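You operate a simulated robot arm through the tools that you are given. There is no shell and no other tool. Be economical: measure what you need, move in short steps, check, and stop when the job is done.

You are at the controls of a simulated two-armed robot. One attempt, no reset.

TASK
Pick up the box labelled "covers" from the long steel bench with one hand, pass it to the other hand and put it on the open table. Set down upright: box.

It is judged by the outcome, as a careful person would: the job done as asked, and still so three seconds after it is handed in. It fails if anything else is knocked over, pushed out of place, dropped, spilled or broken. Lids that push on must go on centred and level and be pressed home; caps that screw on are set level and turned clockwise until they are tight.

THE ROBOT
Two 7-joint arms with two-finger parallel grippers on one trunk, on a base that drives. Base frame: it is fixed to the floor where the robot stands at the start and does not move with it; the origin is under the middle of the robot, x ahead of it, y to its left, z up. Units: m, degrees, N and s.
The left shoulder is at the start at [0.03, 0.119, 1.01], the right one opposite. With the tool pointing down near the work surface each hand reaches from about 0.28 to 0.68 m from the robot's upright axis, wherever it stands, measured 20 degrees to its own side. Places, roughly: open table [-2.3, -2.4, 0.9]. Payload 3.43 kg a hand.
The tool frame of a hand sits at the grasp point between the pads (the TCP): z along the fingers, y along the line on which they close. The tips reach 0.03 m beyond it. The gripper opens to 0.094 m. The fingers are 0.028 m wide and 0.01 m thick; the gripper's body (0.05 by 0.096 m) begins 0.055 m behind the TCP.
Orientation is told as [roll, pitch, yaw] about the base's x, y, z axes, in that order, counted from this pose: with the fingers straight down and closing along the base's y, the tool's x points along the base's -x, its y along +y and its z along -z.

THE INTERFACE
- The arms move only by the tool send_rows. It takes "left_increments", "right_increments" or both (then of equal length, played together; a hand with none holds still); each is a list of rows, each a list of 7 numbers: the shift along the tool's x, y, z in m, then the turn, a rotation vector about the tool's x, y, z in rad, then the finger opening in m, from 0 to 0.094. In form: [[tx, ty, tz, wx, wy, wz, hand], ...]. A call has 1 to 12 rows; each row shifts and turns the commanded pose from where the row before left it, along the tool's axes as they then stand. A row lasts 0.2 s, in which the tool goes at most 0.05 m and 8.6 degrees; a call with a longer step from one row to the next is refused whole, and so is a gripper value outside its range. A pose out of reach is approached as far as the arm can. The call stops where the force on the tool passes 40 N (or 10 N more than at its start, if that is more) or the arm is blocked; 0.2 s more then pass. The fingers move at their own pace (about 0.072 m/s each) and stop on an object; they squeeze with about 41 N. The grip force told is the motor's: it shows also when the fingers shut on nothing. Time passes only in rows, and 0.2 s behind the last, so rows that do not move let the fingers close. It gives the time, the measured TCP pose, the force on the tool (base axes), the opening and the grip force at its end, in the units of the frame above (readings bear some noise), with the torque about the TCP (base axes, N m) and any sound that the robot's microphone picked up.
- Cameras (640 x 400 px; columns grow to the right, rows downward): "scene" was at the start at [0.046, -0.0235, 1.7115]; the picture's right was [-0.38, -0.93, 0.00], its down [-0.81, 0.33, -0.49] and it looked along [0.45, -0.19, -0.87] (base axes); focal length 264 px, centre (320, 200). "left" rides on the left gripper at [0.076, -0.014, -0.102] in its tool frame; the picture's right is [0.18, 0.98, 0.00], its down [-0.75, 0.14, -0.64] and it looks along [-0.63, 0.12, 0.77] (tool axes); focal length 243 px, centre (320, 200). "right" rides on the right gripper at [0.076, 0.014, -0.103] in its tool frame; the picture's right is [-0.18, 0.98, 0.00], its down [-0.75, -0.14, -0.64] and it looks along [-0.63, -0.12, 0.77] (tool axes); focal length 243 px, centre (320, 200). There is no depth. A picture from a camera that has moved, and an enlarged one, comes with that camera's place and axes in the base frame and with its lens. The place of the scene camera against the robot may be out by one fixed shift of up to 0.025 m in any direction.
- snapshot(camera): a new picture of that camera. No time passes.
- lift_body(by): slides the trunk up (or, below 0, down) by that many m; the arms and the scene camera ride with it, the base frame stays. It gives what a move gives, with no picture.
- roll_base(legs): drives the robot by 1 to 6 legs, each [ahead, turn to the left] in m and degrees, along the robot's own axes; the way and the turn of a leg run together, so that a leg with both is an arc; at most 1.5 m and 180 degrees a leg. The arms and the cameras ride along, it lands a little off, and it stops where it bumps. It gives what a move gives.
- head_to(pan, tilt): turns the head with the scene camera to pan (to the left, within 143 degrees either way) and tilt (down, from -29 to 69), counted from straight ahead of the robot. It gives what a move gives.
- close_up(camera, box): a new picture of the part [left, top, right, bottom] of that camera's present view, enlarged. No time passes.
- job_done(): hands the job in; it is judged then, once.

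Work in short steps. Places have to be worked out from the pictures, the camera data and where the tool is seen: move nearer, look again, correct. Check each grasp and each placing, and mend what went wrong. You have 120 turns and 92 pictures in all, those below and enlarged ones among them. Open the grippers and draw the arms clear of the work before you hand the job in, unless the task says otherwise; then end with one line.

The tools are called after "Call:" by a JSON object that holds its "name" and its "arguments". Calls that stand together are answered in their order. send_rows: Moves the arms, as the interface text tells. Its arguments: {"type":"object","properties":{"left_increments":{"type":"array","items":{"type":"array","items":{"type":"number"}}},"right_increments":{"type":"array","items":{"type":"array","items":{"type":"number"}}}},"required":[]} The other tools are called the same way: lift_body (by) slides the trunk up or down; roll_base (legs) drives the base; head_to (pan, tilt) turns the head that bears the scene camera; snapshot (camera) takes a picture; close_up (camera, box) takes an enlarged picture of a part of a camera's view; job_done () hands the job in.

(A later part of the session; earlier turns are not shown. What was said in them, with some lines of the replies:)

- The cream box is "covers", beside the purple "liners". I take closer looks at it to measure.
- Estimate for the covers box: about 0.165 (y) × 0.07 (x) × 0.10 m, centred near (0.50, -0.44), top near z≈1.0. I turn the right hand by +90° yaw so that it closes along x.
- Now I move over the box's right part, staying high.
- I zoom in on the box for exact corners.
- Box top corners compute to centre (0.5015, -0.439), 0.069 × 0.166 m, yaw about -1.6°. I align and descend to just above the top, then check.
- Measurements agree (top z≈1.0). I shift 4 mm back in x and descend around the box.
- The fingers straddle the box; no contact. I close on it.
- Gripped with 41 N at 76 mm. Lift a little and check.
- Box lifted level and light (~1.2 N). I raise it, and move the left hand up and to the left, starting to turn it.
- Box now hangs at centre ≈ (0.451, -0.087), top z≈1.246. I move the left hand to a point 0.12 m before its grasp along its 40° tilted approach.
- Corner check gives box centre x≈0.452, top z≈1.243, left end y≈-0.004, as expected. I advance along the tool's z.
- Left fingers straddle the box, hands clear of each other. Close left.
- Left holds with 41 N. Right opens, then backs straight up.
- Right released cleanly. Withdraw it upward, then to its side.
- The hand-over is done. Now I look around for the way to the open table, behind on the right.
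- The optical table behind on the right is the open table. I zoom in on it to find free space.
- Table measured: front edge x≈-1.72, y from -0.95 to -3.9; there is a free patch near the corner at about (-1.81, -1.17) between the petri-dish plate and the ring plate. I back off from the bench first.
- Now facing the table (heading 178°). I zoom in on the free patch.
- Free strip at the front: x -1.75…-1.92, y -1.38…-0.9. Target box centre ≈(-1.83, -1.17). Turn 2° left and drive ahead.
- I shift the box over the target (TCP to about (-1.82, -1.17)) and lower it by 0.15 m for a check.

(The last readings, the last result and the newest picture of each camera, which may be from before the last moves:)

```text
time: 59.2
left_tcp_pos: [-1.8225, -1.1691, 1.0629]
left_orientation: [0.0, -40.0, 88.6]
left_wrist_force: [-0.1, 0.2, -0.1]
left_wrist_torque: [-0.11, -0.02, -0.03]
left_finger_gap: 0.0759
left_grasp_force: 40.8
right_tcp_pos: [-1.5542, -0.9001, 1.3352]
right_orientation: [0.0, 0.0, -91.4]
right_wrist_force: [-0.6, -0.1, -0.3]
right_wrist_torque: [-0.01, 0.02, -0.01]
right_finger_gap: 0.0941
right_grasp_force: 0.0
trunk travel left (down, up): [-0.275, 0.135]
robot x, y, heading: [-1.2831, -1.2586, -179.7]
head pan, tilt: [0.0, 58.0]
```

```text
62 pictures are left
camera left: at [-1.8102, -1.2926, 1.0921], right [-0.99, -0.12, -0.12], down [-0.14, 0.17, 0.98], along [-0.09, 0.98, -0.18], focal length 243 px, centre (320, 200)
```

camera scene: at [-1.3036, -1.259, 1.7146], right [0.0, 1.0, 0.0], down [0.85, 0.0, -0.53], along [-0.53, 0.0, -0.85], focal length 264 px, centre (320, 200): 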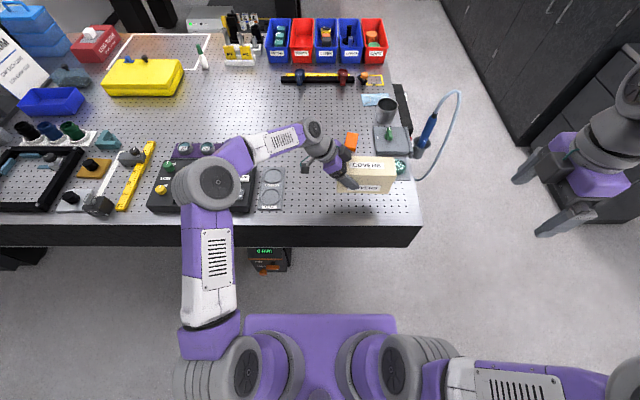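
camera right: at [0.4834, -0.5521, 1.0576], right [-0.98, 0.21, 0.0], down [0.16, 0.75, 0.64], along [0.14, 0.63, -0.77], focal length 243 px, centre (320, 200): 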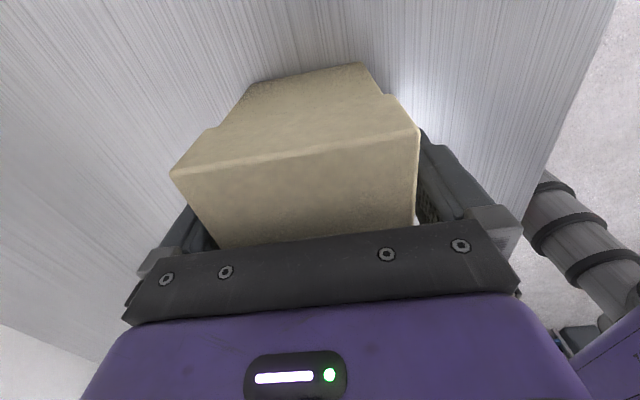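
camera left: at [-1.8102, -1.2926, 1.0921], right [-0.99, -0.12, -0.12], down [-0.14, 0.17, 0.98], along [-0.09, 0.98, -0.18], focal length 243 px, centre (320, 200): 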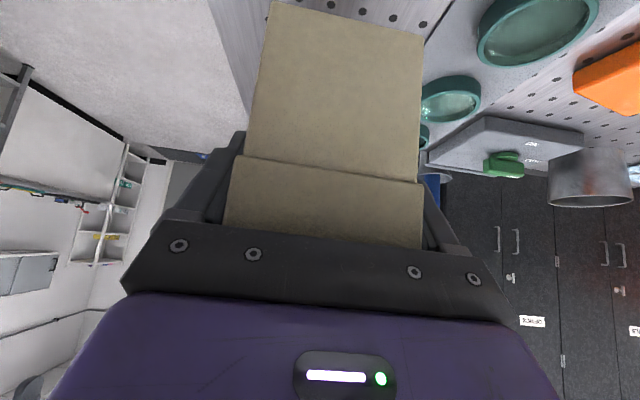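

Clearance to the dish plate is about 5 cm and to the edge 7 cm. I shift 1 cm toward the edge and lower 6 cm more, then slowly.

Call:
{"name": "send_rows", "arguments": {"left_increments": [[0.0129, -0.01, 0.0153, 0, 0, 0, 0.04], [0.0129, 0, 0.0153, 0, 0, 0, 0.04], [0.0129, 0, 0.0153, 0, 0, 0, 0.04], [0, 0, 0, 0, 0, 0, 0.04]]}}

Call:
{"name": "close_up", "arguments": {"camera": "scene", "box": [220, 110, 460, 260]}}

```text
time: 60.2
left_tcp_pos: [-1.8111, -1.1682, 1.0027]
left_orientation: [0.0, -40.0, 88.6]
left_wrist_force: [-0.7, 0.6, 0.8]
left_wrist_torque: [-0.12, 0.01, 0.01]
left_finger_gap: 0.0759
left_grasp_force: 41.0
right_tcp_pos: [-1.5538, -0.8987, 1.3361]
right_orientation: [0.0, 0.0, -91.3]
right_wrist_force: [-0.1, 0.6, 0.0]
right_wrist_torque: [-0.02, 0.0, -0.01]
right_finger_gap: 0.0938
right_grasp_force: 0.0
trunk travel left (down, up): [-0.275, 0.135]
robot x, y, heading: [-1.2809, -1.2613, -180.0]
head pan, tilt: [0.0, 58.0]
```

```text
2.67 times, centred on (340, 185) of scene
camera zoom: at [-1.3039, -1.2589, 1.7146], right [0.0, 1.0, 0.0], down [0.85, 0.0, -0.53], along [-0.53, 0.0, -0.85], focal length 705 px, centre (267, 240)
```

zoom: 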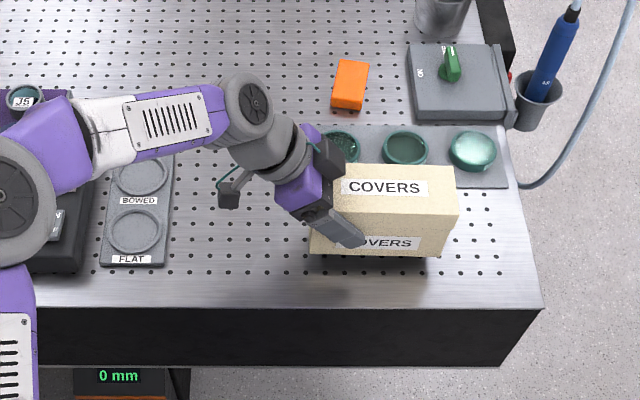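

Close above the surface. Lower in small steps, watching the force.

Call:
{"name": "send_rows", "arguments": {"left_increments": [[0.0032, 0, 0.0038, 0, 0, 0, 0.04], [0.0032, 0, 0.0038, 0, 0, 0, 0.04], [0.0032, 0, 0.0038, 0, 0, 0, 0.04], [0.0032, 0, 0.0038, 0, 0, 0, 0.04], [0.0032, 0, 0.0038, 0, 0, 0, 0.04]]}}

Call:
{"name": "send_rows", "arguments": {"left_increments": [[0.0019, 0, 0.0023, 0, 0, 0, 0.04], [0.0019, 0, 0.0023, 0, 0, 0, 0.04]]}}

```text
time: 61.4
left_tcp_pos: [-1.8113, -1.1697, 0.9778]
left_orientation: [0.0, -40.0, 88.7]
left_wrist_force: [-0.5, 0.8, 0.5]
left_wrist_torque: [-0.11, -0.02, 0.01]
left_finger_gap: 0.0757
left_grasp_force: 41.2
right_tcp_pos: [-1.5541, -0.8989, 1.3368]
right_orientation: [0.0, 0.0, -91.4]
right_wrist_force: [0.5, -0.5, -0.1]
right_wrist_torque: [-0.04, 0.0, 0.01]
right_finger_gap: 0.094
right_grasp_force: 0.0
trunk travel left (down, up): [-0.275, 0.135]
robot x, y, heading: [-1.2811, -1.2631, -179.9]
head pan, tilt: [0.0, 58.0]
```

```text
time: 62.0
left_tcp_pos: [-1.8104, -1.1708, 0.9761]
left_orientation: [0.4, -40.3, 88.5]
left_wrist_force: [0.6, -4.7, 21.1]
left_wrist_torque: [0.44, -0.89, -0.22]
left_finger_gap: 0.0759
left_grasp_force: 40.8
right_tcp_pos: [-1.5518, -0.8989, 1.3364]
right_orientation: [-0.1, 0.0, -91.4]
right_wrist_force: [1.0, 0.5, 0.0]
right_wrist_torque: [-0.04, 0.01, 0.0]
right_finger_gap: 0.0939
right_grasp_force: 0.1
trunk travel left (down, up): [-0.275, 0.135]
robot x, y, heading: [-1.2822, -1.2617, -179.8]
head pan, tilt: [0.0, 58.0]
```

Contact (21 N). I ease the push off, check that the box stands flat, then release.

Call:
{"name": "send_rows", "arguments": {"left_increments": [[-0.0022, 0, -0.0026, 0, 0, 0, 0.04], [0, 0, 0, 0, 0, 0, 0.04]]}}

Call:
{"name": "close_up", "arguments": {"camera": "scene", "box": [260, 120, 440, 240]}}

```text
time: 62.6
left_tcp_pos: [-1.8101, -1.1709, 0.9765]
left_orientation: [0.3, -39.9, 88.6]
left_wrist_force: [-3.5, 3.0, 10.9]
left_wrist_torque: [0.81, 0.31, 0.39]
left_finger_gap: 0.0762
left_grasp_force: 41.4
right_tcp_pos: [-1.5525, -0.8989, 1.3368]
right_orientation: [0.0, 0.0, -91.4]
right_wrist_force: [-0.2, -0.3, 0.2]
right_wrist_torque: [0.04, -0.03, 0.01]
right_finger_gap: 0.0939
right_grasp_force: 0.1
trunk travel left (down, up): [-0.275, 0.135]
robot x, y, heading: [-1.2804, -1.2612, -180.0]
head pan, tilt: [0.0, 58.0]
```

```text
3.33 times, centred on (350, 180) of scene
camera zoom: at [-1.3033, -1.2589, 1.7145], right [0.0, 1.0, 0.0], down [0.85, 0.0, -0.53], along [-0.53, 0.0, -0.85], focal length 882 px, centre (220, 267)
```

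zoom: 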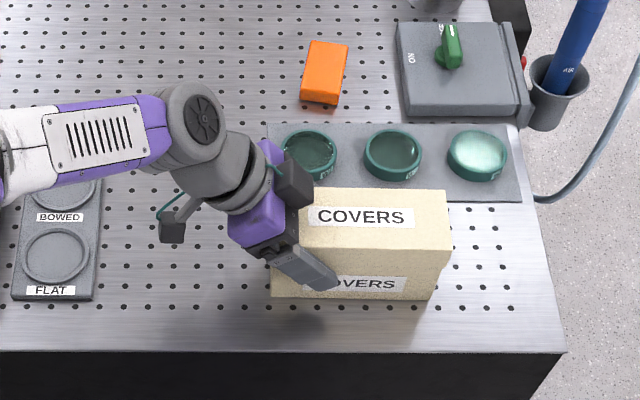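

The box stands on the table, clear of the dish plate. Open and back out along the tool axis.

Call:
{"name": "send_rows", "arguments": {"left_increments": [[0, 0, 0, 0, 0, 0, 0.08], [0, 0, 0, 0, 0, 0, 0.094], [0, 0, 0, 0, 0, 0, 0.094], [0, 0, 0, 0, 0, 0, 0.094]]}}

Call:
{"name": "snapshot", "arguments": {"camera": "left"}}

```text
time: 63.6
left_tcp_pos: [-1.8109, -1.1706, 0.9758]
left_orientation: [0.0, -40.0, 88.6]
left_wrist_force: [-0.3, 0.4, 0.0]
left_wrist_torque: [-0.01, 0.03, 0.0]
left_finger_gap: 0.094
left_grasp_force: 0.1
right_tcp_pos: [-1.5538, -0.8983, 1.3353]
right_orientation: [-0.1, 0.1, -91.4]
right_wrist_force: [-0.2, 0.5, -0.3]
right_wrist_torque: [-0.03, -0.04, 0.08]
right_finger_gap: 0.0939
right_grasp_force: 0.0
trunk travel left (down, up): [-0.275, 0.135]
robot x, y, heading: [-1.2776, -1.2603, -179.9]
head pan, tilt: [0.0, 58.0]
```

```text
59 pictures are left
camera left: at [-1.7993, -1.2949, 1.0053], right [-0.99, -0.12, -0.12], down [-0.14, 0.17, 0.98], along [-0.09, 0.98, -0.18], focal length 243 px, centre (320, 200)
```

left: 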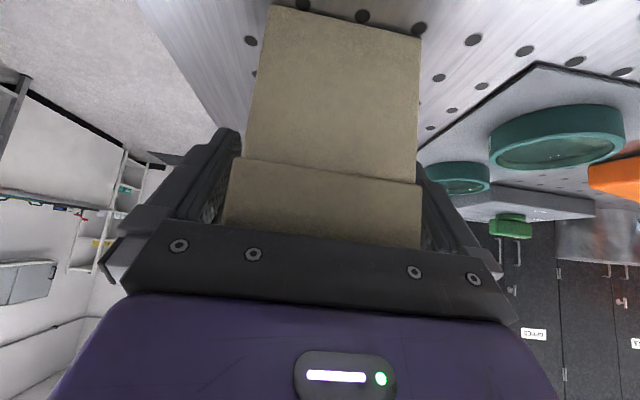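

Released with the box upright. Back out 0.11 m, then up.

Call:
{"name": "send_rows", "arguments": {"left_increments": [[0, 0, -0.015, 0, 0, 0, 0.094], [0, 0, -0.03, 0, 0, 0, 0.094], [0, 0, -0.035, 0, 0, 0, 0.094], [0, 0, -0.03, 0, 0, 0, 0.094], [-0.0193, 0, -0.023, 0, 0, 0, 0.094], [-0.0193, 0, -0.023, 0, 0, 0, 0.094], [-0.0193, 0, -0.023, 0, 0, 0, 0.094], [-0.0193, 0, -0.023, 0, 0, 0, 0.094], [-0.0193, 0, -0.023, 0, 0, 0, 0.094], [0, 0, 0, 0, 0, 0, 0.094]]}}

Call:
{"name": "snapshot", "arguments": {"camera": "scene"}}

```text
time: 65.8
left_tcp_pos: [-1.8123, -1.239, 1.211]
left_orientation: [0.1, -40.0, 88.6]
left_wrist_force: [-0.1, -0.6, 0.0]
left_wrist_torque: [-0.02, -0.01, -0.01]
left_finger_gap: 0.0939
left_grasp_force: 0.1
right_tcp_pos: [-1.5556, -0.8988, 1.3349]
right_orientation: [0.0, 0.1, -91.4]
right_wrist_force: [0.4, 0.1, -0.1]
right_wrist_torque: [0.03, 0.02, 0.01]
right_finger_gap: 0.0941
right_grasp_force: 0.2
trunk travel left (down, up): [-0.275, 0.135]
robot x, y, heading: [-1.2804, -1.2606, -179.8]
head pan, tilt: [0.0, 58.0]
```

```text
58 pictures are left
camera scene: at [-1.3042, -1.2592, 1.7145], right [0.0, 1.0, 0.0], down [0.85, 0.0, -0.53], along [-0.53, 0.0, -0.85], focal length 264 px, centre (320, 200)
```

scene: 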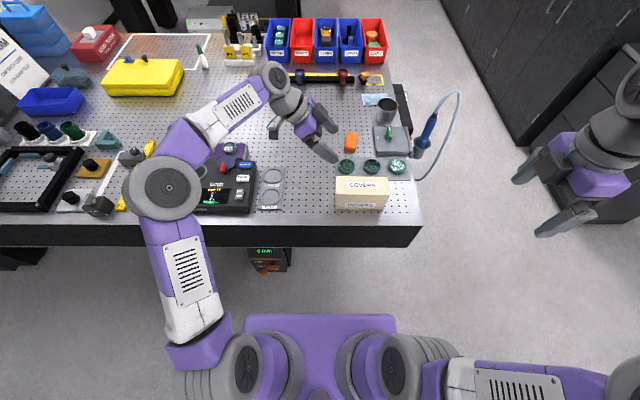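

The box stands upright on its own. I back the robot away so that the arms are clear, and take a last look.

Call:
{"name": "roll_base", "arguments": {"legs": [[-0.45, 0]]}}

Call:
{"name": "head_to", "arguments": {"pan": 0, "tilt": 38}}

Call:
{"name": "snapshot", "arguments": {"camera": "scene"}}

```text
time: 68.5
left_tcp_pos: [-1.369, -1.2407, 1.2094]
left_orientation: [0.0, -40.0, 89.2]
left_wrist_force: [0.0, 0.6, 0.4]
left_wrist_torque: [-0.01, 0.01, 0.03]
left_finger_gap: 0.094
left_grasp_force: 0.0
right_tcp_pos: [-1.1152, -0.8978, 1.335]
right_orientation: [0.0, 0.0, -90.8]
right_wrist_force: [-0.3, 0.4, -0.1]
right_wrist_torque: [0.01, 0.0, -0.02]
right_finger_gap: 0.0941
right_grasp_force: 0.0
trunk travel left (down, up): [-0.275, 0.135]
robot x, y, heading: [-0.8367, -1.256, -179.1]
head pan, tilt: [0.0, 58.0]
```

```text
time: 69.3
left_tcp_pos: [-1.3703, -1.2398, 1.2095]
left_orientation: [0.0, -40.0, 89.2]
left_wrist_force: [0.6, 0.2, -0.6]
left_wrist_torque: [0.0, -0.02, 0.0]
left_finger_gap: 0.094
left_grasp_force: 0.0
right_tcp_pos: [-1.1156, -0.898, 1.3361]
right_orientation: [0.0, -0.1, -90.8]
right_wrist_force: [-0.3, 0.9, 0.1]
right_wrist_torque: [-0.01, 0.01, 0.02]
right_finger_gap: 0.0941
right_grasp_force: 0.0
trunk travel left (down, up): [-0.275, 0.135]
robot x, y, heading: [-0.838, -1.2563, -179.3]
head pan, tilt: [0.0, 38.0]
```

```text
57 pictures are left
camera scene: at [-0.8795, -1.2557, 1.7418], right [-0.01, 1.0, 0.0], down [0.62, 0.01, -0.79], along [-0.79, -0.01, -0.62], focal length 264 px, centre (320, 200)
```

scene: 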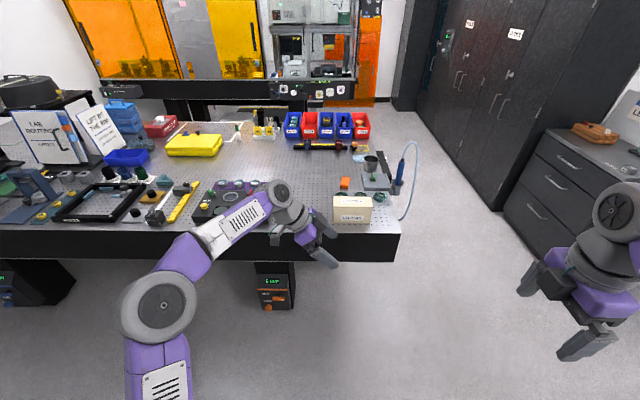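

The box stands upright on the open table, nothing else is disturbed, and the arms are clear with both grippers open. I hand the job in.

Call:
{"name": "job_done", "arguments": {}}

```text
The job is handed in.
```

The "covers" box was picked up with the right hand, passed to the left hand and set down upright on the open table, with nothing else disturbed.
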